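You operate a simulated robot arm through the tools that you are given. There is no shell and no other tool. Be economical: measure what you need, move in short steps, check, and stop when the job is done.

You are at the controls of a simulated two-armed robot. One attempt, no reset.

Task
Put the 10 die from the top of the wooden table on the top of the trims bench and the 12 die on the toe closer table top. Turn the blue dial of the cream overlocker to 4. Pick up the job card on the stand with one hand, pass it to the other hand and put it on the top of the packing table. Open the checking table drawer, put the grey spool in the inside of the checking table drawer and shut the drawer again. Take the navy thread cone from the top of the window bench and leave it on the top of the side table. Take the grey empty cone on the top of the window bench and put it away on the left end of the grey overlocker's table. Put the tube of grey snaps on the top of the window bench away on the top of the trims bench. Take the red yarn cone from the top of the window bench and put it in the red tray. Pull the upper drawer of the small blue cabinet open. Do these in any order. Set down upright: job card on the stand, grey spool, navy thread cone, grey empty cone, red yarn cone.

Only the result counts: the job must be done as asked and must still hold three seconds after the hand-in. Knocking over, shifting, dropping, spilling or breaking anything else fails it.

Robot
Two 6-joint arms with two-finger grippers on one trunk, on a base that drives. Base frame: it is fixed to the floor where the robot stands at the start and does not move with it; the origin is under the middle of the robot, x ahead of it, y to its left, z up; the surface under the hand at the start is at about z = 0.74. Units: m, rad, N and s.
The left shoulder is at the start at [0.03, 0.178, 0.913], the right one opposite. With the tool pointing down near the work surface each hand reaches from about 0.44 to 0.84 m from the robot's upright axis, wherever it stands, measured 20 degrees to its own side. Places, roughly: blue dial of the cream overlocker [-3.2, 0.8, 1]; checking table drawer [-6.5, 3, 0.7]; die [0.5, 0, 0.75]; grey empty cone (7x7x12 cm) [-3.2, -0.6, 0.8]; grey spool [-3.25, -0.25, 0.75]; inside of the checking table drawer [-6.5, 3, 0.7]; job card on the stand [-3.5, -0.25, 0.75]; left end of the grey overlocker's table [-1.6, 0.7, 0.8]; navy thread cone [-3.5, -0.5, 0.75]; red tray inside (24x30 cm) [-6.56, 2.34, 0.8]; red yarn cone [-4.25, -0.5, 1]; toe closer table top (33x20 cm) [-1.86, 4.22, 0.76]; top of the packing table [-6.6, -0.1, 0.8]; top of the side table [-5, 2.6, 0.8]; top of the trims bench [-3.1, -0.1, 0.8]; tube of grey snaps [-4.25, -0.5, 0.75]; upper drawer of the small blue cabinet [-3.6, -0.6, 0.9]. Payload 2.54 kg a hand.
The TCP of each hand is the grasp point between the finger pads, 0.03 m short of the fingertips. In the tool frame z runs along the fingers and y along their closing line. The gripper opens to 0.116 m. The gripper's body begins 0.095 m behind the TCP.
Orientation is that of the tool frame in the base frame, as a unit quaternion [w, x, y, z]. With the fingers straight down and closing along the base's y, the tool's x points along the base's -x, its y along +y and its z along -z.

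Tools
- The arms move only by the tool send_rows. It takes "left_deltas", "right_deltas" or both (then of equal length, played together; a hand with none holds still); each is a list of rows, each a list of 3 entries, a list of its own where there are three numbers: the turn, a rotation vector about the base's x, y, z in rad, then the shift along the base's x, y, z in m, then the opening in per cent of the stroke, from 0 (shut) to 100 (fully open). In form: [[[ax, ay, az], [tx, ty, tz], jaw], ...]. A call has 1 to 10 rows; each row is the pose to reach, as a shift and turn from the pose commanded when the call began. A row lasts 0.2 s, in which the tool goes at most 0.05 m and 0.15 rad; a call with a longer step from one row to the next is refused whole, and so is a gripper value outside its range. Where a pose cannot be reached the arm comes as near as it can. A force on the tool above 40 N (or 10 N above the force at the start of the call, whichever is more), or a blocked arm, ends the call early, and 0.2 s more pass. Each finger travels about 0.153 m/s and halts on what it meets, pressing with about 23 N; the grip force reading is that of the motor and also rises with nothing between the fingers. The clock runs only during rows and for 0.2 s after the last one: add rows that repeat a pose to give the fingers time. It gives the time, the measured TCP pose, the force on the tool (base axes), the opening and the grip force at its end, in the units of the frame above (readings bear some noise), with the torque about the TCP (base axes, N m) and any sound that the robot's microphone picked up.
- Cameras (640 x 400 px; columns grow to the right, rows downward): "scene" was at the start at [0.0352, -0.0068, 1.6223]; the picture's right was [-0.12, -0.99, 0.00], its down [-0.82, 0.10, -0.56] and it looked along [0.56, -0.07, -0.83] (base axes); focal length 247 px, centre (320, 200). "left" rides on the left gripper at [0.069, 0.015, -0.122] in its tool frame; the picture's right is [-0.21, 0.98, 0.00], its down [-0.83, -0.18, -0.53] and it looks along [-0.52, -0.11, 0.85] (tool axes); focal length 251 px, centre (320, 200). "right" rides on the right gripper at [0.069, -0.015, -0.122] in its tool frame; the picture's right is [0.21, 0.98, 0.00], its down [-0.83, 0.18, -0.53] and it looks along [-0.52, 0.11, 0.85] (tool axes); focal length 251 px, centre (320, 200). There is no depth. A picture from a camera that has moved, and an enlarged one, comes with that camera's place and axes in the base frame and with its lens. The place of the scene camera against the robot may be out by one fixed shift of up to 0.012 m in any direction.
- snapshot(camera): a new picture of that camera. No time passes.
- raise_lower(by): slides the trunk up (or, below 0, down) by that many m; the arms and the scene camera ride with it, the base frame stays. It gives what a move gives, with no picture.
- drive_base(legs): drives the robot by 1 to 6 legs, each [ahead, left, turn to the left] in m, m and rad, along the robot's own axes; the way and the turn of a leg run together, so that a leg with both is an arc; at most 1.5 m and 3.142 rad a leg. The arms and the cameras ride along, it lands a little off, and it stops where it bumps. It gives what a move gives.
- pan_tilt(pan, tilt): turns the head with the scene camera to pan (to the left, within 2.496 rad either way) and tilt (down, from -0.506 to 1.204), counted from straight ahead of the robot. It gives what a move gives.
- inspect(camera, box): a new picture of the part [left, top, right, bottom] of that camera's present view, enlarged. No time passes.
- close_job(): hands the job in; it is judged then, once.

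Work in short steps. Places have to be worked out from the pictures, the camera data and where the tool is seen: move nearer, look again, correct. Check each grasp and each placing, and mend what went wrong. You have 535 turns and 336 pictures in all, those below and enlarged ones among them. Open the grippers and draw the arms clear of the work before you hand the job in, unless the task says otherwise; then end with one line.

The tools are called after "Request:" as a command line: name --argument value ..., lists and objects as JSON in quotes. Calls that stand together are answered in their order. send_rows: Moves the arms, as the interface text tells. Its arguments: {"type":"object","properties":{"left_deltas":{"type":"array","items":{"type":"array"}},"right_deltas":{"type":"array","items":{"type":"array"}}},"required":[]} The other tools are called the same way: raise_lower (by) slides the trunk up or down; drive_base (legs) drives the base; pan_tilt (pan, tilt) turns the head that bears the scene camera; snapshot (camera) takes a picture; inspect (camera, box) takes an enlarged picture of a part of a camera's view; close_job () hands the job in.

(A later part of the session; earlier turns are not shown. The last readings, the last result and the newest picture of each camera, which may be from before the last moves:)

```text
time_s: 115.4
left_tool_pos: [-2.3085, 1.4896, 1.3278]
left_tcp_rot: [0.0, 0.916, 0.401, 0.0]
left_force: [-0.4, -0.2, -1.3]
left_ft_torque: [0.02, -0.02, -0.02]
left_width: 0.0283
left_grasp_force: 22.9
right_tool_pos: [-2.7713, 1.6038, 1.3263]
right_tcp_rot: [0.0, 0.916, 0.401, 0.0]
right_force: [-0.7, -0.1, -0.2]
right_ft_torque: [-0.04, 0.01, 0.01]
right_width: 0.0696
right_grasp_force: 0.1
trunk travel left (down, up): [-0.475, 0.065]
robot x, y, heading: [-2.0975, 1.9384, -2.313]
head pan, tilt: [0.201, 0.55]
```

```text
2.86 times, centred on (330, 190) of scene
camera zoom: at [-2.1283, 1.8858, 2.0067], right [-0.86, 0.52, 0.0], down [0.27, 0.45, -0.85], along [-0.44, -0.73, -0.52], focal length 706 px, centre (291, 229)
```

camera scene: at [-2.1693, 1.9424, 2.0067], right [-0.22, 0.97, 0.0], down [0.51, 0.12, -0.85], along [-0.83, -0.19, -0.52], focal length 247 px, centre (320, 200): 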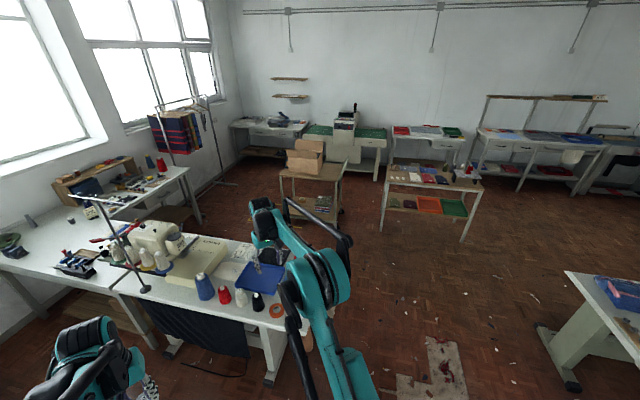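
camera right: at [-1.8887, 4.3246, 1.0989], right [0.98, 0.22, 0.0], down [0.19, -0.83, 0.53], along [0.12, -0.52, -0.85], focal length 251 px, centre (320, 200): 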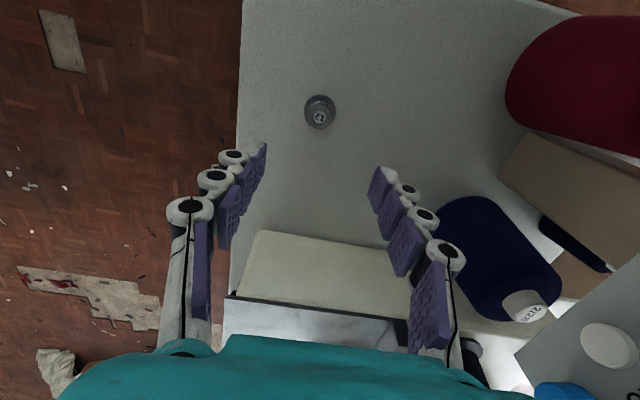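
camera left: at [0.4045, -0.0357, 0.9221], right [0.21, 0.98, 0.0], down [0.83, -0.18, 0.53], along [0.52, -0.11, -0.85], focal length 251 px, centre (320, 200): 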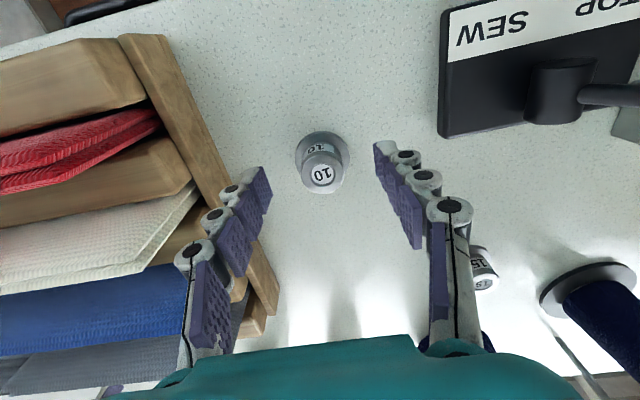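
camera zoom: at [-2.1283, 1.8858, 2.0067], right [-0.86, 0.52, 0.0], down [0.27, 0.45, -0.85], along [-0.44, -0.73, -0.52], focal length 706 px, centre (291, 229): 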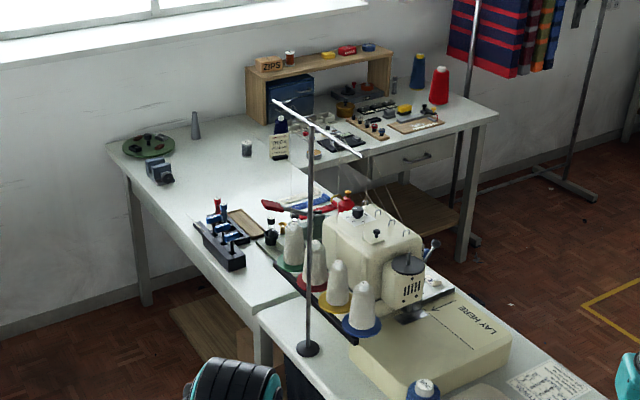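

Everything named is visible: grey empty cone, grey spool, card "THICK", navy cone, blue cabinet, red yarn cone. I retract the right hand, then drive into the bay beside the trims bench.

Request:
send_rows --right_deltas '[[[0, 0, 0], [0.03, 0.033, 0], 60], [[0, 0, 0], [0.06, 0.066, 0], 60], [[0, 0, 0], [0.09, 0.1, 0], 60], [[0, 0, 0], [0.12, 0.132, 0], 60]]'

Request:
drive_base --legs '[[0, 0, 0.74], [0.9, -0.25, 0], [1.0, 0, 0]]'

Request:
pan_tilt --pan -0.6 --tilt 0.8

Request:
snapshot --camera "scene"

```text
time_s: 116.4
left_tool_pos: [-2.3043, 1.4908, 1.3287]
left_tcp_rot: [0.0, 0.916, 0.401, -0.001]
left_force: [0.5, -0.2, -0.9]
left_ft_torque: [-0.03, -0.02, -0.02]
left_width: 0.0283
left_grasp_force: 23.0
right_tool_pos: [-2.6486, 1.7395, 1.3295]
right_tcp_rot: [0.0, 0.916, 0.402, -0.001]
right_force: [0.8, 0.1, 0.7]
right_ft_torque: [-0.02, 0.09, 0.01]
right_width: 0.0698
right_grasp_force: 0.0
trunk travel left (down, up): [-0.475, 0.065]
robot x, y, heading: [-2.1013, 1.943, -2.316]
head pan, tilt: [0.201, 0.55]
```

```text
time_s: 128.0
left_tool_pos: [-2.2768, -0.4332, 1.3277]
left_tcp_rot: [0.0, 0.722, 0.691, 0.001]
left_force: [-0.7, 0.5, -0.9]
left_ft_torque: [0.03, -0.02, 0.01]
left_width: 0.0287
left_grasp_force: 23.0
right_tool_pos: [-2.7002, -0.4652, 1.3288]
right_tcp_rot: [0.0, 0.723, 0.691, -0.001]
right_force: [0.2, -0.4, 1.2]
right_ft_torque: [0.0, -0.01, 0.02]
right_width: 0.0694
right_grasp_force: 0.1
trunk travel left (down, up): [-0.475, 0.065]
robot x, y, heading: [-2.407, 0.0484, -1.618]
head pan, tilt: [0.201, 0.55]
```

```text
time_s: 129.1
left_tool_pos: [-2.2768, -0.4354, 1.3274]
left_tcp_rot: [0.0, 0.722, 0.692, -0.001]
left_force: [-0.7, 0.0, -1.7]
left_ft_torque: [0.0, -0.01, 0.0]
left_width: 0.0285
left_grasp_force: 23.2
right_tool_pos: [-2.6998, -0.4652, 1.328]
right_tcp_rot: [0.0, 0.722, 0.692, -0.001]
right_force: [0.3, -0.6, -1.0]
right_ft_torque: [0.02, 0.01, -0.01]
right_width: 0.0698
right_grasp_force: 0.1
trunk travel left (down, up): [-0.475, 0.065]
robot x, y, heading: [-2.4068, 0.0478, -1.614]
head pan, tilt: [-0.6, 0.799]
```

```text
305 pictures are left
camera scene: at [-2.4586, 0.0142, 1.9854], right [-0.8, 0.6, 0.0], down [0.43, 0.57, -0.7], along [-0.42, -0.56, -0.72], focal length 247 px, centre (320, 200)
```

scene: 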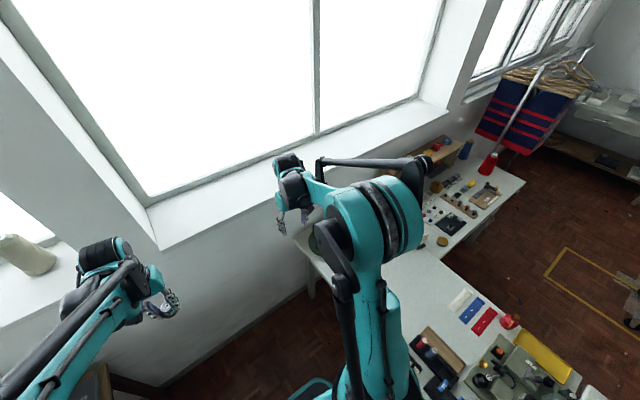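

I shift 0.2 m closer to the wall, then turn to face the bench (−x).

Request:
drive_base --legs '[[0.17, 0, 0], [0, 0, -1.5]]'

Request:
pan_tilt --pan 0.0 --tilt 0.85

Request:
snapshot --camera "scene"

Request:
snapshot --camera "left"

Request:
snapshot --camera "right"

```text
time_s: 134.2
left_tool_pos: [-2.8806, -0.2871, 1.3275]
left_tcp_rot: [0.0, 1.0, 0.021, -0.001]
left_force: [0.3, 0.0, -1.2]
left_ft_torque: [0.02, -0.05, -0.01]
left_width: 0.0288
left_grasp_force: 23.1
right_tool_pos: [-2.9492, 0.1321, 1.3279]
right_tcp_rot: [0.0, 1.0, 0.021, 0.0]
right_force: [0.4, 0.0, 0.6]
right_ft_torque: [-0.01, -0.03, 0.0]
right_width: 0.0695
right_grasp_force: 0.0
trunk travel left (down, up): [-0.475, 0.065]
robot x, y, heading: [-2.4141, -0.1149, -3.097]
head pan, tilt: [-0.6, 0.799]
```

```text
time_s: 135.2
left_tool_pos: [-2.8808, -0.286, 1.3278]
left_tcp_rot: [0.0, 1.0, 0.022, 0.0]
left_force: [0.1, 0.1, -1.6]
left_ft_torque: [0.03, 0.01, 0.0]
left_width: 0.0286
left_grasp_force: 23.5
right_tool_pos: [-2.9499, 0.1319, 1.3278]
right_tcp_rot: [0.0, 1.0, 0.021, 0.0]
right_force: [0.4, 0.0, -0.6]
right_ft_torque: [0.01, 0.0, 0.0]
right_width: 0.0694
right_grasp_force: 0.1
trunk travel left (down, up): [-0.475, 0.065]
robot x, y, heading: [-2.411, -0.1195, -3.096]
head pan, tilt: [0.0, 0.85]
```

```text
304 pictures are left
camera scene: at [-2.4675, -0.1168, 1.9813], right [-0.04, 1.0, 0.0], down [0.75, 0.03, -0.66], along [-0.66, -0.03, -0.75], focal length 247 px, centre (320, 200)
```

scene: 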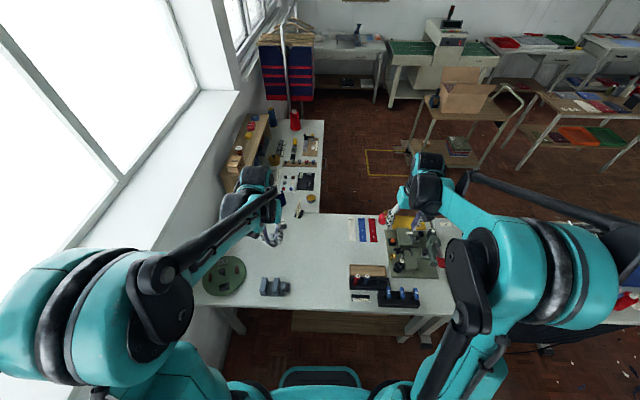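

```text
303 pictures are left
camera left: at [-2.8115, -0.2994, 1.4487], right [-0.17, -0.98, 0.0], down [-0.83, 0.15, 0.53], along [-0.53, 0.09, -0.85], focal length 251 px, centre (320, 200)
```

left: 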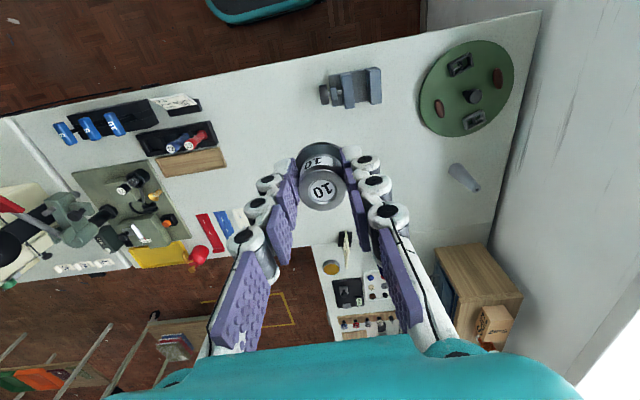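

```text
302 pictures are left
camera right: at [-2.8811, 0.1502, 1.4504], right [0.26, -0.97, 0.0], down [-0.82, -0.22, 0.53], along [-0.52, -0.14, -0.85], focal length 251 px, centre (320, 200)
```

right: 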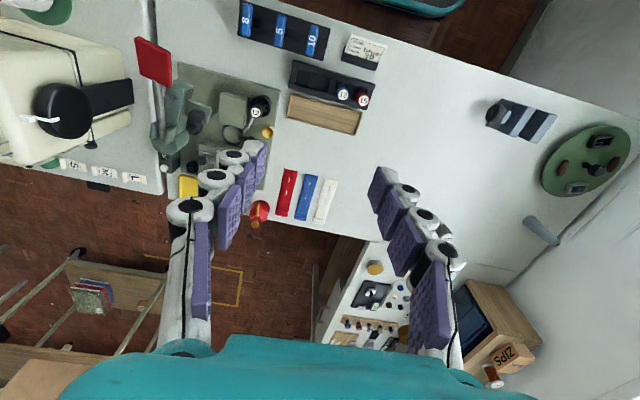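

The central bench area around (−3.1,−0.1) is bare. I bring the left hand (10 die) there and lower the trunk.

Request:
send_rows --left_deltas '[[[0, 0, 0], [-0.034, 0.033, 0], 0], [[0, 0, 0], [-0.068, 0.066, 0], 0], [[0, 0, 0], [-0.102, 0.099, 0], 0], [[0, 0, 0], [-0.136, 0.132, 0], 0], [[0, 0, 0], [-0.17, 0.165, 0], 0], [[0, 0, 0], [-0.204, 0.198, 0], 0]]' --right_deltas '[[[0, 0, 0], [0.01, 0.01, 0], 60], [[0, 0, 0], [0.02, 0.02, 0], 60], [[0, 0, 0], [0.03, 0.03, 0], 60], [[0, 0, 0], [0.04, 0.04, 0], 60], [[0, 0, 0], [0.05, 0.05, 0], 60], [[0, 0, 0], [0.05, 0.06, 0], 60]]'

Request:
raise_lower --by -0.3

Request:
snapshot --camera "left"

```text
time_s: 136.6
left_tool_pos: [-3.0885, -0.0847, 1.3261]
left_tcp_rot: [0.001, 1.0, 0.022, 0.001]
left_force: [-1.0, 1.1, -2.8]
left_ft_torque: [-0.01, -0.06, -0.01]
left_width: 0.0287
left_grasp_force: 23.1
right_tool_pos: [-2.9026, 0.1949, 1.3282]
right_tcp_rot: [0.001, 1.0, 0.022, 0.001]
right_force: [-0.2, -0.4, -0.2]
right_ft_torque: [0.01, -0.04, -0.01]
right_width: 0.0696
right_grasp_force: 0.1
trunk travel left (down, up): [-0.475, 0.065]
robot x, y, heading: [-2.4143, -0.1157, -3.098]
head pan, tilt: [0.0, 0.85]
```

```text
time_s: 139.6
left_tool_pos: [-3.086, -0.0866, 1.0271]
left_tcp_rot: [0.0, 1.0, 0.022, 0.0]
left_force: [-0.2, 0.5, -1.5]
left_ft_torque: [0.01, -0.02, 0.01]
left_width: 0.0287
left_grasp_force: 23.0
right_tool_pos: [-2.9, 0.1926, 1.0284]
right_tcp_rot: [0.0, 1.0, 0.021, 0.0]
right_force: [-0.1, -0.1, -0.4]
right_ft_torque: [-0.02, -0.02, 0.0]
right_width: 0.0695
right_grasp_force: 0.1
trunk travel left (down, up): [-0.175, 0.365]
robot x, y, heading: [-2.4114, -0.1146, -3.098]
head pan, tilt: [0.0, 0.85]
```

```text
301 pictures are left
camera left: at [-3.0171, -0.0996, 1.1492], right [-0.17, -0.98, 0.0], down [-0.83, 0.15, 0.53], along [-0.53, 0.09, -0.85], focal length 251 px, centre (320, 200)
```

left: 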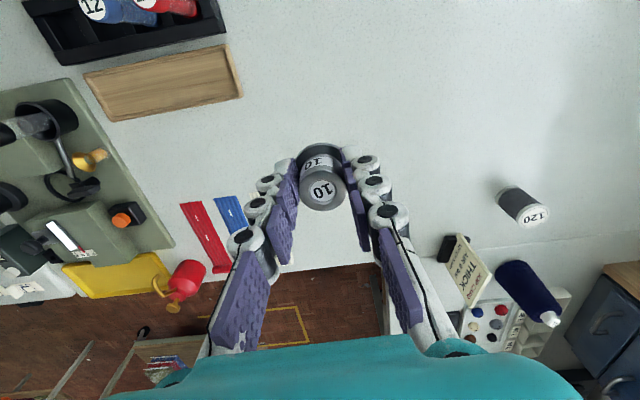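

A bare spot lies under the die; also spool, card and navy cone are seen at right. I lower the die.

Request:
send_rows --left_deltas '[[[0, 0, 0], [0, 0, -0.05], 0], [[0, 0, 0], [0, 0, -0.1], 0], [[0, 0, 0], [0, 0, -0.15], 0], [[0, 0, 0], [0, 0, -0.2], 0], [[0, 0, 0], [0, 0, -0.212], 0], [[0, 0, 0], [0, 0, -0.219], 0], [[0, 0, 0], [0, 0, -0.226], 0], [[0, 0, 0], [0, 0, -0.232], 0]]'

```text
time_s: 140.6
left_tool_pos: [-3.0854, -0.0865, 0.8346]
left_tcp_rot: [0.0, 1.0, 0.02, 0.0]
left_force: [3.4, -0.3, 8.3]
left_ft_torque: [0.0, 0.04, -0.01]
left_width: 0.0288
left_grasp_force: 22.6
right_tool_pos: [-2.8991, 0.1938, 1.0284]
right_tcp_rot: [0.0, 1.0, 0.023, -0.001]
right_force: [1.3, -0.4, 1.1]
right_ft_torque: [-0.03, -0.06, 0.02]
right_width: 0.0697
right_grasp_force: 0.1
trunk travel left (down, up): [-0.175, 0.365]
robot x, y, heading: [-2.413, -0.1126, -3.095]
head pan, tilt: [0.0, 0.85]
stopped in row 5 (left hand): the force on the tool passed its limit at 150 N (the readings are from after the stop); the commanded pose is now the measured one
```

The bench top is at about z=0.795, reached earlier than I assumed. I check the die in the hand.

Request:
snapshot --camera "left"

```text
300 pictures are left
camera left: at [-3.0158, -0.099, 0.9561], right [-0.17, -0.98, 0.0], down [-0.83, 0.15, 0.53], along [-0.53, 0.09, -0.85], focal length 251 px, centre (320, 200)
```

left: 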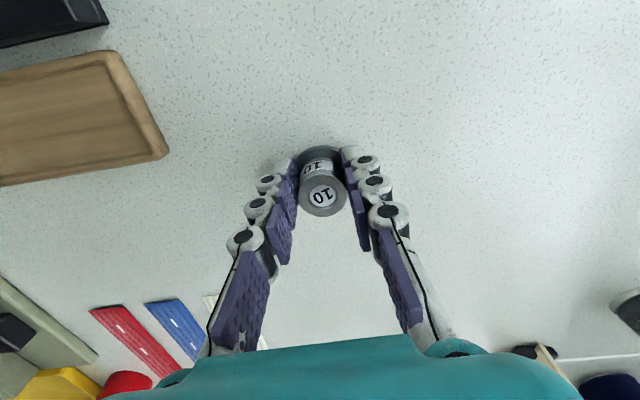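

Die still upright in grip, touching the top. I release and rise.

Request:
send_rows --left_deltas '[[[0, 0, 0], [0, 0, 0], 20], [[0, 0, 0], [0, 0, 0], 50], [[0, 0, 0], [0, 0, 0], 60], [[0, 0, 0], [0, 0, 0.05], 60], [[0, 0, 0], [0, 0, 0.1], 60], [[0, 0, 0], [0, 0, 0.15], 60], [[0, 0, 0], [0, 0, 0.19], 60]]'

Request:
snapshot --camera "left"

```text
time_s: 142.2
left_tool_pos: [-3.0838, -0.086, 1.0217]
left_tcp_rot: [0.0, 1.0, 0.022, 0.0]
left_force: [0.7, -0.1, 0.5]
left_ft_torque: [0.0, -0.03, 0.03]
left_width: 0.0696
left_grasp_force: 0.0
right_tool_pos: [-2.8996, 0.1934, 1.0276]
right_tcp_rot: [0.0, 1.0, 0.022, 0.0]
right_force: [-0.2, 0.0, -0.5]
right_ft_torque: [-0.01, -0.03, -0.02]
right_width: 0.0696
right_grasp_force: 0.1
trunk travel left (down, up): [-0.175, 0.365]
robot x, y, heading: [-2.4095, -0.1206, -3.094]
head pan, tilt: [0.0, 0.85]
```

```text
299 pictures are left
camera left: at [-3.0146, -0.0988, 1.1443], right [-0.17, -0.98, 0.0], down [-0.83, 0.15, 0.53], along [-0.53, 0.09, -0.85], focal length 251 px, centre (320, 200)
```

left: 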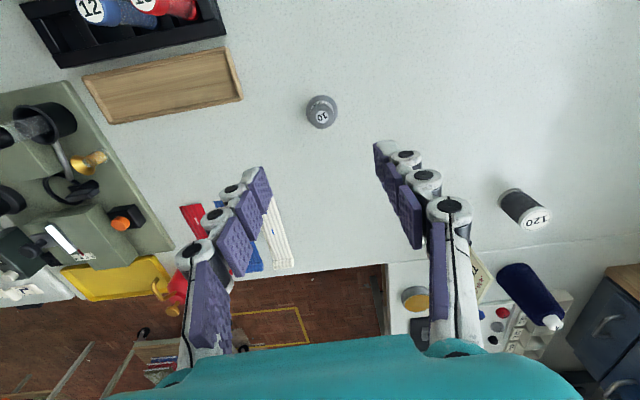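

The 10 die stands on the trims bench. Next I take the grey spool (right hand) and grey empty cone (left hand): raise hands a little, move the base closer (0.14 ahead, 0.17 left).

Request:
send_rows --left_deltas '[[[0, 0, 0], [0.02, -0.04, 0.02], 60], [[0, 0, 0], [0.04, -0.08, 0.04], 60], [[0, 0, 0], [0.06, -0.12, 0.06], 70], [[0, 0, 0], [0.08, -0.16, 0.08], 80]]' --right_deltas '[[[0, 0, 0], [0, -0.02, 0.02], 60], [[0, 0, 0], [0, -0.04, 0.04], 60], [[0, 0, 0], [0, -0.06, 0.06], 60], [[0, 0, 0], [0, -0.08, 0.08], 60]]'

Request:
drive_base --legs '[[0.13, 0.17, 0]]'

Request:
snapshot --camera "left"

Request:
snapshot --camera "right"

Request:
snapshot --camera "scene"

```text
time_s: 143.2
left_tool_pos: [-3.0054, -0.2468, 1.1046]
left_tcp_rot: [-0.001, 1.0, 0.021, 0.0]
left_force: [0.1, 0.2, -0.5]
left_ft_torque: [0.04, 0.04, 0.0]
left_width: 0.0924
left_grasp_force: 0.0
right_tool_pos: [-2.8968, 0.1106, 1.1108]
right_tcp_rot: [0.0, 1.0, 0.021, -0.002]
right_force: [0.2, -0.7, 0.2]
right_ft_torque: [0.04, 0.05, -0.01]
right_width: 0.0696
right_grasp_force: 0.0
trunk travel left (down, up): [-0.175, 0.365]
robot x, y, heading: [-2.4127, -0.1157, -3.101]
head pan, tilt: [0.0, 0.85]
```

```text
time_s: 144.9
left_tool_pos: [-3.1331, -0.4236, 1.1022]
left_tcp_rot: [0.0, 1.0, 0.022, 0.0]
left_force: [-0.6, -0.4, -0.6]
left_ft_torque: [0.05, -0.02, -0.02]
left_width: 0.0927
left_grasp_force: 0.2
right_tool_pos: [-3.0248, -0.0659, 1.109]
right_tcp_rot: [-0.001, 1.0, 0.022, 0.0]
right_force: [-1.1, -0.5, 0.0]
right_ft_torque: [0.05, -0.01, 0.0]
right_width: 0.0696
right_grasp_force: 0.0
trunk travel left (down, up): [-0.175, 0.365]
robot x, y, heading: [-2.5378, -0.2907, -3.101]
head pan, tilt: [0.0, 0.85]
```

```text
298 pictures are left
camera left: at [-3.0635, -0.436, 1.2239], right [-0.17, -0.98, 0.0], down [-0.83, 0.15, 0.53], along [-0.53, 0.09, -0.85], focal length 251 px, centre (320, 200)
```

left: 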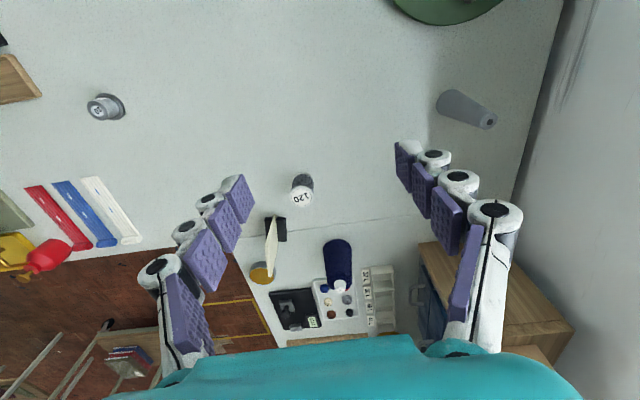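

```text
297 pictures are left
camera right: at [-2.955, -0.0476, 1.2315], right [0.26, -0.97, 0.0], down [-0.82, -0.22, 0.53], along [-0.52, -0.14, -0.85], focal length 251 px, centre (320, 200)
```

right: 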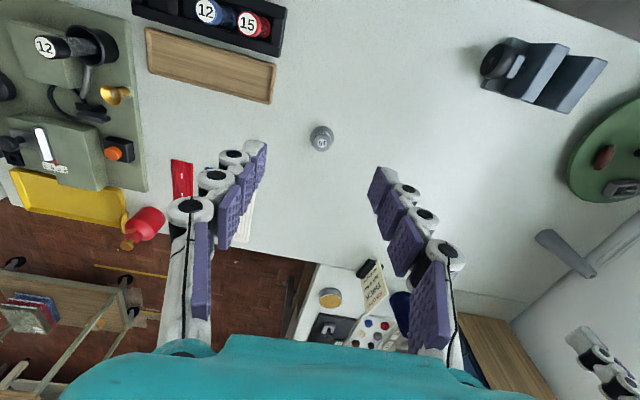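

```text
296 pictures are left
camera scene: at [-2.5926, -0.2948, 1.6813], right [-0.04, 1.0, 0.0], down [0.75, 0.03, -0.66], along [-0.66, -0.03, -0.75], focal length 247 px, centre (320, 200)
```

scene: 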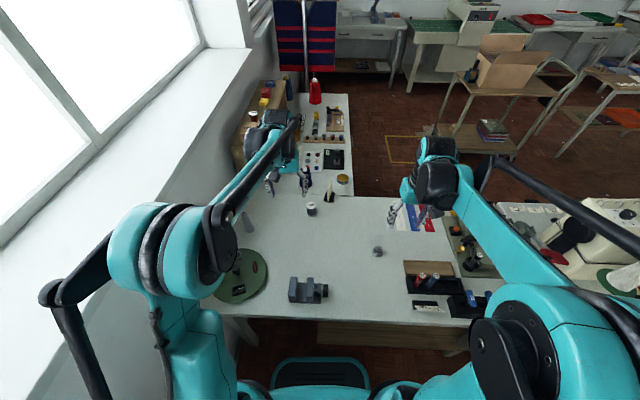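

Cone base at about (−3.19,−0.63), spool at about (−3.29,−0.365). I move the left hand above the cone first.

Request:
send_rows --left_deltas '[[[0, 0, 0], [-0.011, -0.042, -0.015], 80], [[0, 0, 0], [-0.022, -0.083, -0.03], 80], [[0, 0, 0], [-0.033, -0.125, -0.045], 80], [[0, 0, 0], [-0.044, -0.166, -0.06], 80], [[0, 0, 0], [-0.057, -0.207, -0.08], 80], [[0, 0, 0], [-0.057, -0.207, -0.09], 80]]'

Request:
snapshot --camera "left"

```text
time_s: 146.3
left_tool_pos: [-3.1877, -0.6284, 1.0139]
left_tcp_rot: [0.0, 1.0, 0.021, 0.0]
left_force: [0.4, 0.0, 0.2]
left_ft_torque: [-0.03, -0.01, 0.01]
left_width: 0.0927
left_grasp_force: 0.1
right_tool_pos: [-3.0223, -0.0649, 1.1097]
right_tcp_rot: [0.0, 1.0, 0.021, 0.0]
right_force: [-0.1, -0.1, 0.2]
right_ft_torque: [-0.05, 0.0, 0.02]
right_width: 0.0699
right_grasp_force: 0.0
trunk travel left (down, up): [-0.175, 0.365]
robot x, y, heading: [-2.5344, -0.295, -3.102]
head pan, tilt: [0.0, 0.85]
```

```text
295 pictures are left
camera left: at [-3.1191, -0.641, 1.1361], right [-0.17, -0.98, 0.0], down [-0.83, 0.15, 0.53], along [-0.53, 0.09, -0.85], focal length 251 px, centre (320, 200)
```

left: 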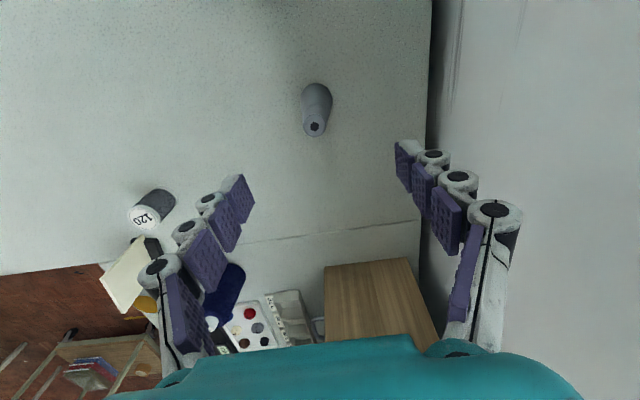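

The cone is centred. I go down to z≈0.86 and close on it.

Request:
send_rows --left_deltas '[[[0, 0, 0], [0.008, 0, -0.05], 80], [[0, 0, 0], [0.008, 0, -0.1], 80], [[0, 0, 0], [0.008, 0, -0.152], 80], [[0, 0, 0], [0.008, 0, -0.152], 50], [[0, 0, 0], [0.008, 0, -0.152], 20], [[0, 0, 0], [0.008, 0, -0.152], 0], [[0, 0, 0], [0.008, 0, -0.152], 0], [[0, 0, 0], [0.008, 0, -0.152], 0]]'

Request:
snapshot --camera "left"

```text
refused: row 1 steps farther than a row can; nothing moved
```

```text
294 pictures are left
camera left: at [-3.1191, -0.641, 1.1361], right [-0.17, -0.98, 0.0], down [-0.83, 0.15, 0.53], along [-0.53, 0.09, -0.85], focal length 251 px, centre (320, 200)
```

left: 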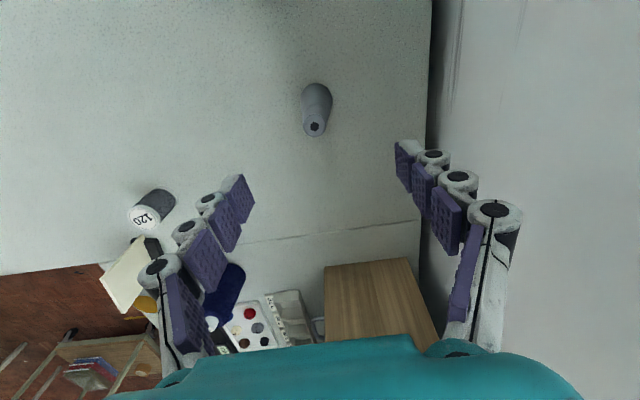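

Step too long; resend with shorter steps.

Request:
send_rows --left_deltas '[[[0, 0, 0], [0.008, 0, -0.04], 80], [[0, 0, 0], [0.008, 0, -0.08], 80], [[0, 0, 0], [0.008, 0, -0.12], 80], [[0, 0, 0], [0.008, 0, -0.152], 80], [[0, 0, 0], [0.008, 0, -0.152], 50], [[0, 0, 0], [0.008, 0, -0.152], 20], [[0, 0, 0], [0.008, 0, -0.152], 0], [[0, 0, 0], [0.008, 0, -0.152], 0], [[0, 0, 0], [0.008, 0, -0.152], 0]]'

Request:
snapshot --camera "left"

```text
time_s: 148.3
left_tool_pos: [-3.1801, -0.6285, 0.861]
left_tcp_rot: [0.0, 1.0, 0.021, 0.0]
left_force: [-0.5, -0.4, 0.3]
left_ft_torque: [0.0, 0.05, 0.01]
left_width: 0.0336
left_grasp_force: 23.3
right_tool_pos: [-3.0238, -0.0646, 1.1091]
right_tcp_rot: [0.0, 1.0, 0.021, 0.0]
right_force: [1.0, -0.3, 0.6]
right_ft_torque: [0.0, 0.0, -0.03]
right_width: 0.0695
right_grasp_force: 0.0
trunk travel left (down, up): [-0.175, 0.365]
robot x, y, heading: [-2.5376, -0.2946, -3.101]
head pan, tilt: [0.0, 0.85]
```

```text
293 pictures are left
camera left: at [-3.1112, -0.6417, 0.9828], right [-0.17, -0.98, 0.0], down [-0.83, 0.15, 0.53], along [-0.53, 0.09, -0.85], focal length 251 px, centre (320, 200)
```

left: 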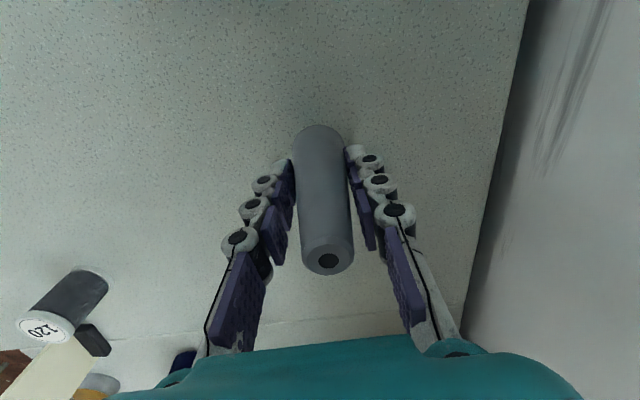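

Cone gripped (3.4 cm). Lift it and pull back a little.

Request:
send_rows --left_deltas '[[[0, 0, 0], [0, 0, 0.05], 0], [[0, 0, 0], [0, 0, 0.1], 0], [[0, 0, 0], [0, 0, 0.15], 0], [[0, 0, 0], [0, 0, 0.2], 0], [[0, 0, 0], [0, 0, 0.25], 0], [[0, 0, 0], [0.045, 0.01, 0.25], 0], [[0, 0, 0], [0.09, 0.02, 0.25], 0], [[0, 0, 0], [0.13, 0.03, 0.25], 0]]'

Request:
snapshot --camera "left"

```text
time_s: 150.1
left_tool_pos: [-3.0497, -0.598, 1.1123]
left_tcp_rot: [0.0, 1.0, 0.021, -0.001]
left_force: [0.8, -0.1, 0.3]
left_ft_torque: [0.01, 0.0, 0.04]
left_width: 0.0333
left_grasp_force: 23.3
right_tool_pos: [-3.0217, -0.0648, 1.1105]
right_tcp_rot: [0.0, 1.0, 0.021, -0.001]
right_force: [0.8, 0.0, -0.4]
right_ft_torque: [-0.04, 0.04, 0.01]
right_width: 0.0695
right_grasp_force: 0.1
trunk travel left (down, up): [-0.175, 0.365]
robot x, y, heading: [-2.5369, -0.2934, -3.101]
head pan, tilt: [0.0, 0.85]
```

```text
292 pictures are left
camera left: at [-2.9803, -0.6109, 1.2334], right [-0.17, -0.98, 0.0], down [-0.83, 0.15, 0.53], along [-0.53, 0.09, -0.84], focal length 251 px, centre (320, 200)
```

left: 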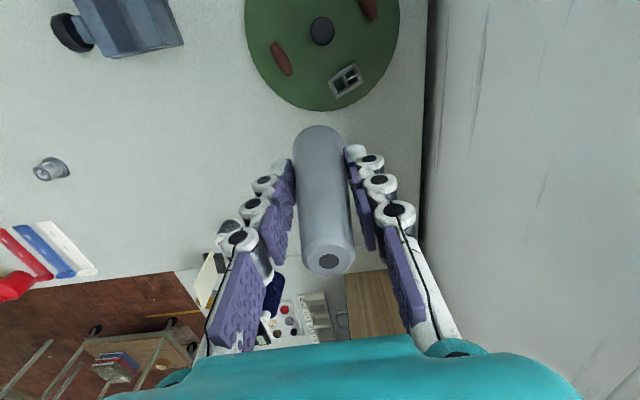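

Cone held firmly. Now the right hand goes over the spool.

Request:
send_rows --right_deltas '[[[0, 0, 0], [-0.03, -0.034, -0.01], 60], [[0, 0, 0], [-0.06, -0.068, -0.02], 60], [[0, 0, 0], [-0.09, -0.102, -0.03], 60], [[0, 0, 0], [-0.12, -0.136, -0.04], 60], [[0, 0, 0], [-0.15, -0.17, -0.05], 60], [[0, 0, 0], [-0.18, -0.204, -0.06], 60], [[0, 0, 0], [-0.21, -0.238, -0.07], 60], [[0, 0, 0], [-0.24, -0.27, -0.08], 60], [[0, 0, 0], [-0.265, -0.3, -0.09], 60], [[0, 0, 0], [-0.265, -0.3, -0.1], 60]]'

Request:
snapshot --camera "right"

```text
time_s: 152.3
left_tool_pos: [-3.051, -0.5992, 1.1118]
left_tcp_rot: [-0.001, 1.0, 0.02, 0.0]
left_force: [0.1, -0.3, -0.5]
left_ft_torque: [0.02, 0.0, 0.01]
left_width: 0.0333
left_grasp_force: 23.1
right_tool_pos: [-3.2871, -0.365, 1.0104]
right_tcp_rot: [-0.001, 1.0, 0.021, -0.001]
right_force: [-1.0, 0.6, -0.3]
right_ft_torque: [-0.01, 0.01, -0.01]
right_width: 0.0695
right_grasp_force: 0.1
trunk travel left (down, up): [-0.175, 0.365]
robot x, y, heading: [-2.5434, -0.2911, -3.104]
head pan, tilt: [0.0, 0.85]
```

```text
291 pictures are left
camera right: at [-3.2184, -0.3474, 1.1331], right [0.26, -0.97, 0.0], down [-0.82, -0.22, 0.53], along [-0.52, -0.14, -0.85], focal length 251 px, centre (320, 200)
```

right: 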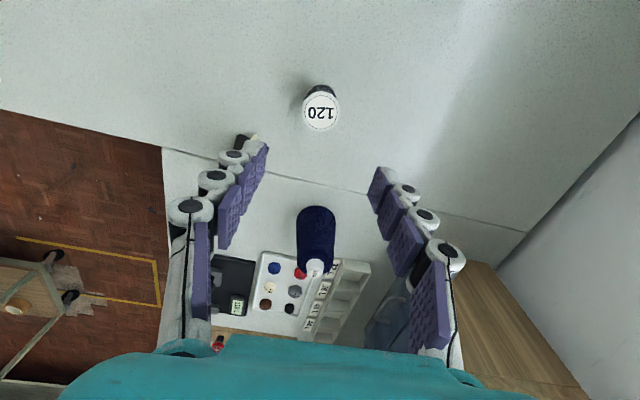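

Spool is at about (−3.27,−0.362). I lower around it and close.

Request:
send_rows --right_deltas '[[[0, 0, 0], [0.017, 0.003, -0.04], 60], [[0, 0, 0], [0.017, 0.003, -0.08], 60], [[0, 0, 0], [0.017, 0.003, -0.12], 60], [[0, 0, 0], [0.017, 0.003, -0.165], 60], [[0, 0, 0], [0.017, 0.003, -0.165], 40], [[0, 0, 0], [0.017, 0.003, -0.165], 10], [[0, 0, 0], [0.017, 0.003, -0.165], 0], [[0, 0, 0], [0.017, 0.003, -0.165], 0]]'

Request:
snapshot --camera "right"

```text
time_s: 154.1
left_tool_pos: [-3.0524, -0.5982, 1.1109]
left_tcp_rot: [0.0, 1.0, 0.02, -0.001]
left_force: [-0.5, -0.1, 0.1]
left_ft_torque: [0.01, -0.05, 0.01]
left_width: 0.0329
left_grasp_force: 22.7
right_tool_pos: [-3.2705, -0.3623, 0.8458]
right_tcp_rot: [0.0, 1.0, 0.021, 0.0]
right_force: [0.1, -0.9, -0.3]
right_ft_torque: [0.02, 0.02, -0.02]
right_width: 0.038
right_grasp_force: 22.7
trunk travel left (down, up): [-0.175, 0.365]
robot x, y, heading: [-2.5352, -0.2948, -3.102]
head pan, tilt: [0.0, 0.85]
```

```text
290 pictures are left
camera right: at [-3.2023, -0.344, 0.9669], right [0.26, -0.97, 0.0], down [-0.82, -0.22, 0.53], along [-0.52, -0.14, -0.85], focal length 251 px, centre (320, 200)
```

right: 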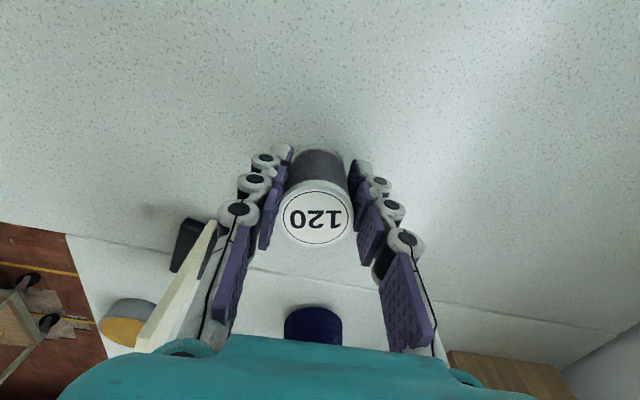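

Spool gripped (3.8 cm). Lift it and pull the hand back; then turn around toward the grey overlocker's table.

Request:
send_rows --right_deltas '[[[0, 0, 0], [0, 0, 0.05], 0], [[0, 0, 0], [0, 0, 0.1], 0], [[0, 0, 0], [0, 0, 0.15], 0], [[0, 0, 0], [0, 0, 0.2], 0], [[0, 0, 0], [0, 0, 0.25], 0], [[0, 0, 0], [0.04, 0.028, 0.25], 0], [[0, 0, 0], [0.08, 0.056, 0.25], 0], [[0, 0, 0], [0.12, 0.085, 0.25], 0], [[0, 0, 0], [0.16, 0.113, 0.25], 0], [[0, 0, 0], [0.2, 0.14, 0.25], 0]]'

Request:
pan_tilt --pan -2.3 --tilt 0.7

Request:
snapshot --camera "scene"

Request:
snapshot --camera "right"

```text
time_s: 156.3
left_tool_pos: [-3.0496, -0.5975, 1.1125]
left_tcp_rot: [-0.001, 1.0, 0.022, 0.0]
left_force: [1.2, 0.3, 0.3]
left_ft_torque: [-0.02, 0.02, 0.02]
left_width: 0.033
left_grasp_force: 23.0
right_tool_pos: [-3.0702, -0.2238, 1.0949]
right_tcp_rot: [0.0, 1.0, 0.021, -0.001]
right_force: [0.7, 0.9, -0.3]
right_ft_torque: [-0.04, 0.04, 0.02]
right_width: 0.038
right_grasp_force: 23.2
trunk travel left (down, up): [-0.175, 0.365]
robot x, y, heading: [-2.5356, -0.2924, -3.097]
head pan, tilt: [0.0, 0.85]
```

```text
time_s: 158.4
left_tool_pos: [-3.0527, -0.5977, 1.111]
left_tcp_rot: [0.0, 1.0, 0.021, -0.001]
left_force: [-0.3, 0.2, -0.3]
left_ft_torque: [-0.01, 0.02, 0.03]
left_width: 0.0329
left_grasp_force: 23.1
right_tool_pos: [-3.0713, -0.2254, 1.0943]
right_tcp_rot: [0.001, 1.0, 0.022, -0.001]
right_force: [-0.4, 0.2, -1.1]
right_ft_torque: [0.0, -0.02, -0.03]
right_width: 0.0381
right_grasp_force: 23.3
trunk travel left (down, up): [-0.175, 0.365]
robot x, y, heading: [-2.5355, -0.2911, -3.103]
head pan, tilt: [-2.3, 0.7]
```

```text
289 pictures are left
camera scene: at [-2.4598, -0.2246, 1.6936], right [0.77, -0.63, 0.0], down [-0.41, -0.5, -0.77], along [0.48, 0.59, -0.64], focal length 247 px, centre (320, 200)
```

scene: 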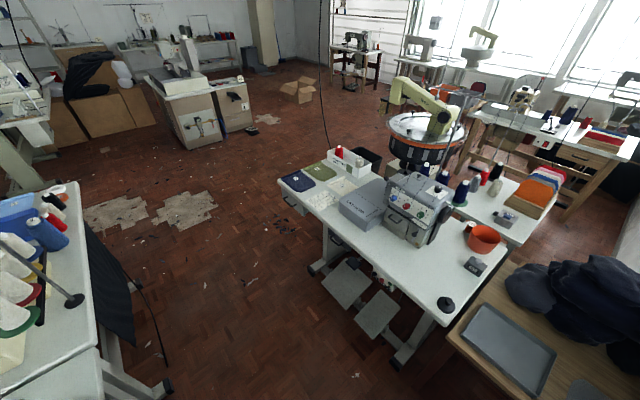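

```text
288 pictures are left
camera right: at [-3.004, -0.2073, 1.2165], right [0.26, -0.97, 0.0], down [-0.82, -0.22, 0.53], along [-0.52, -0.14, -0.85], focal length 251 px, centre (320, 200)
```

right: 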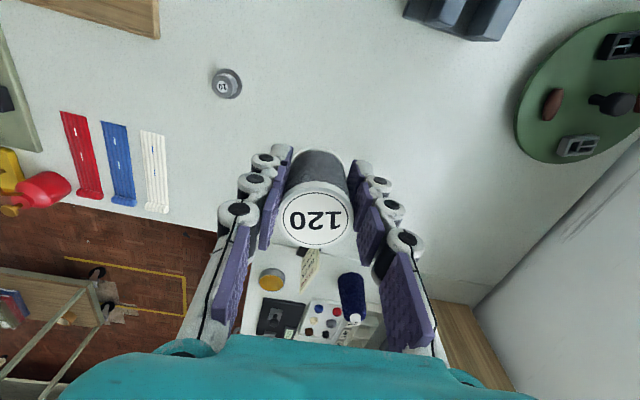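

The grey overlocker's table: its left end (y≈0.7) holds swatches, a tray and cards. I enlarge it to find a free spot.

Request:
inspect --camera "scene" --box '[260, 130, 460, 260]'

```text
3.08 times, centred on (360, 195) of scene
camera zoom: at [-2.4598, -0.2246, 1.6936], right [0.77, -0.63, 0.0], down [-0.41, -0.5, -0.77], along [0.48, 0.59, -0.64], focal length 760 px, centre (197, 215)
```

zoom: 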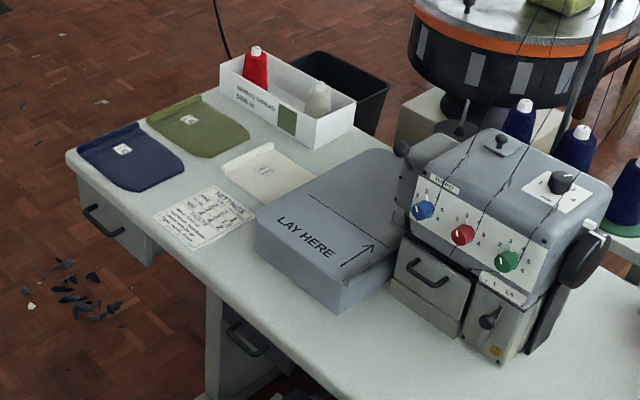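

Between the swatches, about (−1.72, 0.68), there is a bare spot for the cone. I raise the trunk, shift to the bay middle and turn left (away from the thread stand) to face +x.

Request:
raise_lower --by 0.25

Request:
drive_base --legs '[[-0.08, -0.33, 0], [0, 0, 3.1]]'

Request:
pan_tilt --pan 0.4 --tilt 0.8

Request:
snapshot --camera "scene"

```text
time_s: 161.0
left_tool_pos: [-3.0522, -0.5993, 1.3613]
left_tcp_rot: [0.0, 1.0, 0.021, 0.0]
left_force: [-0.3, -0.5, 0.2]
left_ft_torque: [0.01, 0.01, 0.02]
left_width: 0.0329
left_grasp_force: 23.2
right_tool_pos: [-3.073, -0.2257, 1.3438]
right_tcp_rot: [0.001, 1.0, 0.021, 0.0]
right_force: [0.9, -0.5, -0.1]
right_ft_torque: [0.0, -0.01, 0.01]
right_width: 0.038
right_grasp_force: 23.4
trunk travel left (down, up): [-0.425, 0.115]
robot x, y, heading: [-2.5377, -0.2954, -3.099]
head pan, tilt: [-2.3, 0.7]
```

```text
time_s: 170.4
left_tool_pos: [-1.932, 0.2983, 1.3599]
left_tcp_rot: [-0.001, 0.024, 1.0, 0.0]
left_force: [0.2, 0.1, -0.4]
left_ft_torque: [-0.01, 0.0, 0.0]
left_width: 0.033
left_grasp_force: 23.1
right_tool_pos: [-1.9463, -0.076, 1.3433]
right_tcp_rot: [0.0, 0.024, 1.0, 0.001]
right_force: [-0.7, -0.1, -0.4]
right_ft_torque: [0.01, 0.01, -0.01]
right_width: 0.0379
right_grasp_force: 23.0
trunk travel left (down, up): [-0.425, 0.115]
robot x, y, heading: [-2.4683, 0.0391, -0.051]
head pan, tilt: [-2.3, 0.7]
```

```text
time_s: 172.8
left_tool_pos: [-1.9312, 0.2979, 1.3611]
left_tcp_rot: [0.001, 0.024, 1.0, 0.0]
left_force: [-0.1, -0.2, 0.0]
left_ft_torque: [0.0, 0.01, -0.03]
left_width: 0.0329
left_grasp_force: 23.4
right_tool_pos: [-1.9454, -0.0751, 1.3441]
right_tcp_rot: [0.0, 0.024, 1.0, 0.0]
right_force: [0.4, -0.5, -0.5]
right_ft_torque: [0.03, -0.05, 0.02]
right_width: 0.0379
right_grasp_force: 23.0
trunk travel left (down, up): [-0.425, 0.115]
robot x, y, heading: [-2.4732, 0.0441, -0.046]
head pan, tilt: [0.4, 0.799]
```

```text
286 pictures are left
camera scene: at [-2.4318, 0.072, 1.9353], right [0.34, -0.94, 0.0], down [-0.67, -0.25, -0.7], along [0.65, 0.24, -0.72], focal length 247 px, centre (320, 200)
```

scene: 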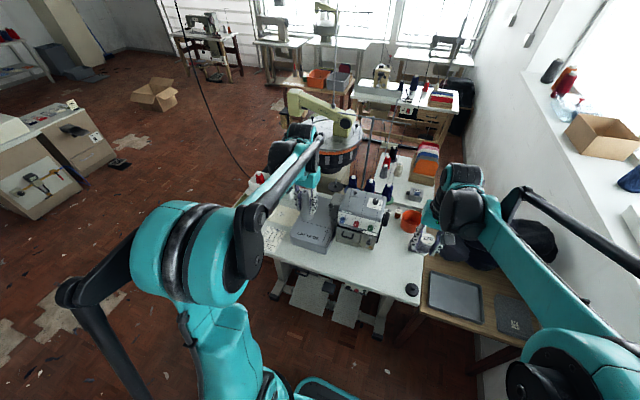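

Left end visible. I strafe left 0.43 m and slightly ahead, then look with the left camera.

Request:
drive_base --legs '[[0.06, 0.43, 0]]'

Request:
snapshot --camera "left"

```text
time_s: 175.4
left_tool_pos: [-1.8526, 0.7225, 1.361]
left_tcp_rot: [0.0, 0.024, 1.0, -0.001]
left_force: [-0.8, 0.7, 0.0]
left_ft_torque: [0.02, 0.0, -0.01]
left_width: 0.033
left_grasp_force: 22.3
right_tool_pos: [-1.8661, 0.3475, 1.3449]
right_tcp_rot: [0.0, 0.024, 1.0, 0.0]
right_force: [-0.1, -0.2, -1.4]
right_ft_torque: [-0.01, 0.01, 0.03]
right_width: 0.0381
right_grasp_force: 23.0
trunk travel left (down, up): [-0.425, 0.115]
robot x, y, heading: [-2.3934, 0.4586, -0.046]
head pan, tilt: [0.4, 0.799]
```

```text
285 pictures are left
camera left: at [-1.9217, 0.7386, 1.4828], right [0.26, 0.97, 0.0], down [0.82, -0.22, 0.53], along [0.52, -0.14, -0.85], focal length 251 px, centre (320, 200)
```

left: 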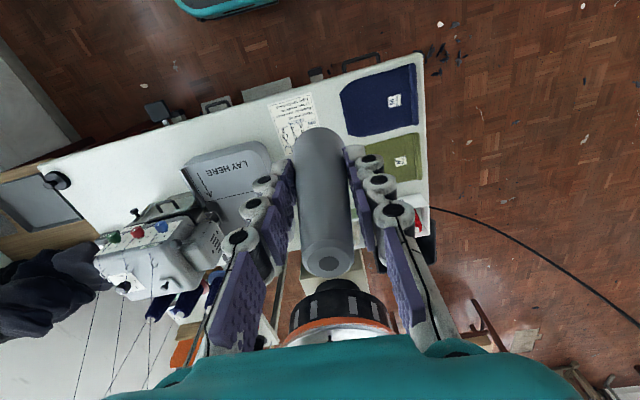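

The spot hides behind the cone. I lower the trunk by 0.28 and advance the hand so the spot shows in front of the fingers.

Request:
raise_lower --by -0.25

Request:
send_rows --left_deltas '[[[0, 0, 0], [0.045, 0, 0], 0], [[0, 0, 0], [0.09, 0, 0], 0], [[0, 0, 0], [0.135, 0, 0], 0], [[0, 0, 0], [0.17, 0, 0], 0]]'

Request:
snapshot --camera "left"

```text
time_s: 178.0
left_tool_pos: [-1.8542, 0.7214, 1.1111]
left_tcp_rot: [0.001, 0.023, 1.0, 0.0]
left_force: [0.1, 0.7, 0.7]
left_ft_torque: [0.04, -0.02, -0.02]
left_width: 0.0325
left_grasp_force: 23.4
right_tool_pos: [-1.8658, 0.3463, 1.0946]
right_tcp_rot: [0.0, 0.023, 1.0, 0.0]
right_force: [0.1, 0.1, 0.1]
right_ft_torque: [0.0, -0.01, 0.0]
right_width: 0.0381
right_grasp_force: 23.0
trunk travel left (down, up): [-0.175, 0.365]
robot x, y, heading: [-2.3951, 0.4582, -0.046]
head pan, tilt: [0.4, 0.799]
```

```text
time_s: 179.0
left_tool_pos: [-1.6824, 0.7207, 1.1107]
left_tcp_rot: [-0.001, 0.024, 1.0, 0.0]
left_force: [0.7, -0.4, -0.3]
left_ft_torque: [-0.02, 0.01, -0.01]
left_width: 0.0327
left_grasp_force: 23.0
right_tool_pos: [-1.866, 0.3477, 1.0937]
right_tcp_rot: [0.001, 0.023, 1.0, 0.0]
right_force: [-0.5, 0.9, 0.1]
right_ft_torque: [-0.02, 0.02, -0.01]
right_width: 0.0383
right_grasp_force: 23.1
trunk travel left (down, up): [-0.175, 0.365]
robot x, y, heading: [-2.3942, 0.459, -0.049]
head pan, tilt: [0.4, 0.799]
```

```text
284 pictures are left
camera left: at [-1.7499, 0.7388, 1.2326], right [0.26, 0.97, 0.0], down [0.82, -0.22, 0.53], along [0.51, -0.14, -0.85], focal length 251 px, centre (320, 200)
```

left: 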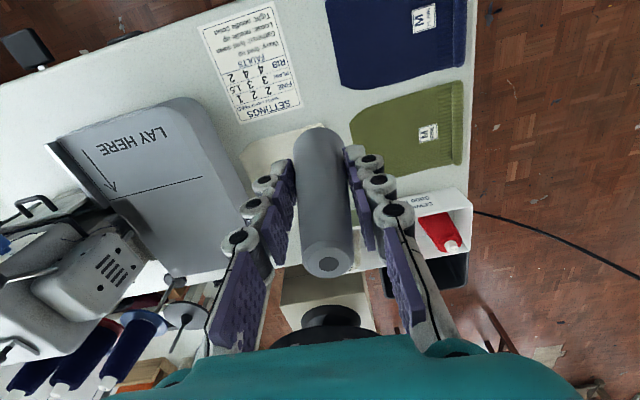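

The free patch centre computes to (−1.664, 0.723). I shift there and lower the cone, slowly at the end.

Request:
send_rows --left_deltas '[[[0, 0, 0], [0.018, 0.002, -0.03], 0], [[0, 0, 0], [0.018, 0.002, -0.07], 0], [[0, 0, 0], [0.018, 0.002, -0.11], 0], [[0, 0, 0], [0.018, 0.002, -0.15], 0], [[0, 0, 0], [0.018, 0.002, -0.19], 0], [[0, 0, 0], [0.018, 0.002, -0.22], 0], [[0, 0, 0], [0.018, 0.002, -0.232], 0]]'

Request:
snapshot --camera "left"

```text
time_s: 180.6
left_tool_pos: [-1.6639, 0.7234, 0.8784]
left_tcp_rot: [0.0, 0.024, 1.0, 0.0]
left_force: [1.5, 0.0, -0.3]
left_ft_torque: [0.0, 0.03, 0.01]
left_width: 0.0328
left_grasp_force: 22.6
right_tool_pos: [-1.8665, 0.3475, 1.094]
right_tcp_rot: [0.0, 0.024, 1.0, 0.0]
right_force: [0.0, 0.2, -0.8]
right_ft_torque: [-0.03, 0.0, 0.0]
right_width: 0.038
right_grasp_force: 23.2
trunk travel left (down, up): [-0.175, 0.365]
robot x, y, heading: [-2.3938, 0.4627, -0.045]
head pan, tilt: [0.4, 0.799]
```

```text
283 pictures are left
camera left: at [-1.7327, 0.7408, 1.0007], right [0.26, 0.97, 0.0], down [0.82, -0.22, 0.53], along [0.52, -0.14, -0.85], focal length 251 px, centre (320, 200)
```

left: 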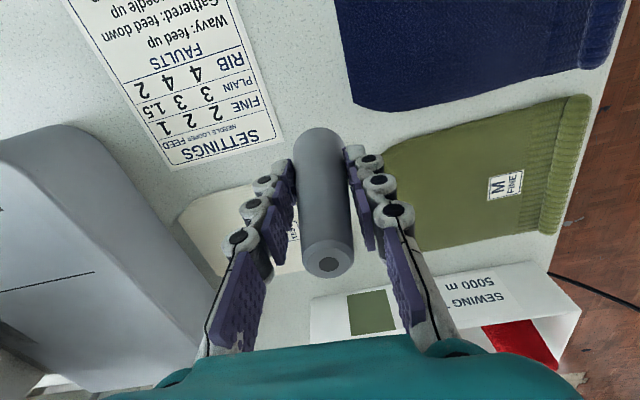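

The base lies clear of card and swatches. Lower in small steps until contact.

Request:
send_rows --left_deltas '[[[0, 0, 0], [0, 0, -0.005], 0], [[0, 0, 0], [0, 0, -0.01], 0], [[0, 0, 0], [0, 0, -0.015], 0], [[0, 0, 0], [0, 0, -0.018], 0]]'

```text
time_s: 181.6
left_tool_pos: [-1.6656, 0.7233, 0.8606]
left_tcp_rot: [0.0, 0.023, 1.0, -0.001]
left_force: [0.4, 0.0, -0.4]
left_ft_torque: [-0.01, 0.0, 0.03]
left_width: 0.0329
left_grasp_force: 23.5
right_tool_pos: [-1.868, 0.3466, 1.0942]
right_tcp_rot: [0.0, 0.024, 1.0, 0.0]
right_force: [-0.2, 0.3, -0.4]
right_ft_torque: [0.01, -0.02, 0.0]
right_width: 0.0379
right_grasp_force: 23.0
trunk travel left (down, up): [-0.175, 0.365]
robot x, y, heading: [-2.3919, 0.4657, -0.049]
head pan, tilt: [0.4, 0.799]
```

No contact yet; continue in 3–4 mm steps.

Request:
send_rows --left_deltas '[[[0, 0, 0], [0, 0, -0.004], 0], [[0, 0, 0], [0, 0, -0.008], 0], [[0, 0, 0], [0, 0, -0.012], 0], [[0, 0, 0], [0, 0, -0.016], 0], [[0, 0, 0], [0, 0, -0.02], 0]]'

```text
time_s: 182.8
left_tool_pos: [-1.6647, 0.7239, 0.8397]
left_tcp_rot: [0.0, 0.023, 1.0, 0.0]
left_force: [-0.6, -0.2, -0.5]
left_ft_torque: [-0.03, -0.03, 0.0]
left_width: 0.0327
left_grasp_force: 22.4
right_tool_pos: [-1.8672, 0.347, 1.0939]
right_tcp_rot: [0.0, 0.024, 1.0, 0.0]
right_force: [-0.4, -0.2, 0.4]
right_ft_torque: [-0.05, -0.01, 0.04]
right_width: 0.0378
right_grasp_force: 22.9
trunk travel left (down, up): [-0.175, 0.365]
robot x, y, heading: [-2.3922, 0.4625, -0.048]
head pan, tilt: [0.4, 0.799]
```

Request:
snapshot --camera "left"

```text
282 pictures are left
camera left: at [-1.7333, 0.7412, 0.9621], right [0.26, 0.97, 0.0], down [0.82, -0.22, 0.53], along [0.52, -0.14, -0.85], focal length 251 px, centre (320, 200)
```

left: 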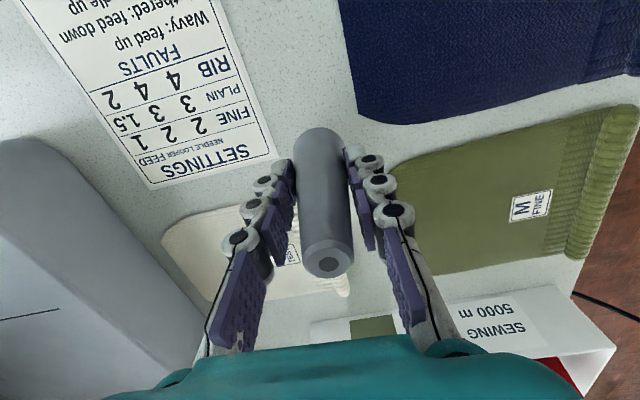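

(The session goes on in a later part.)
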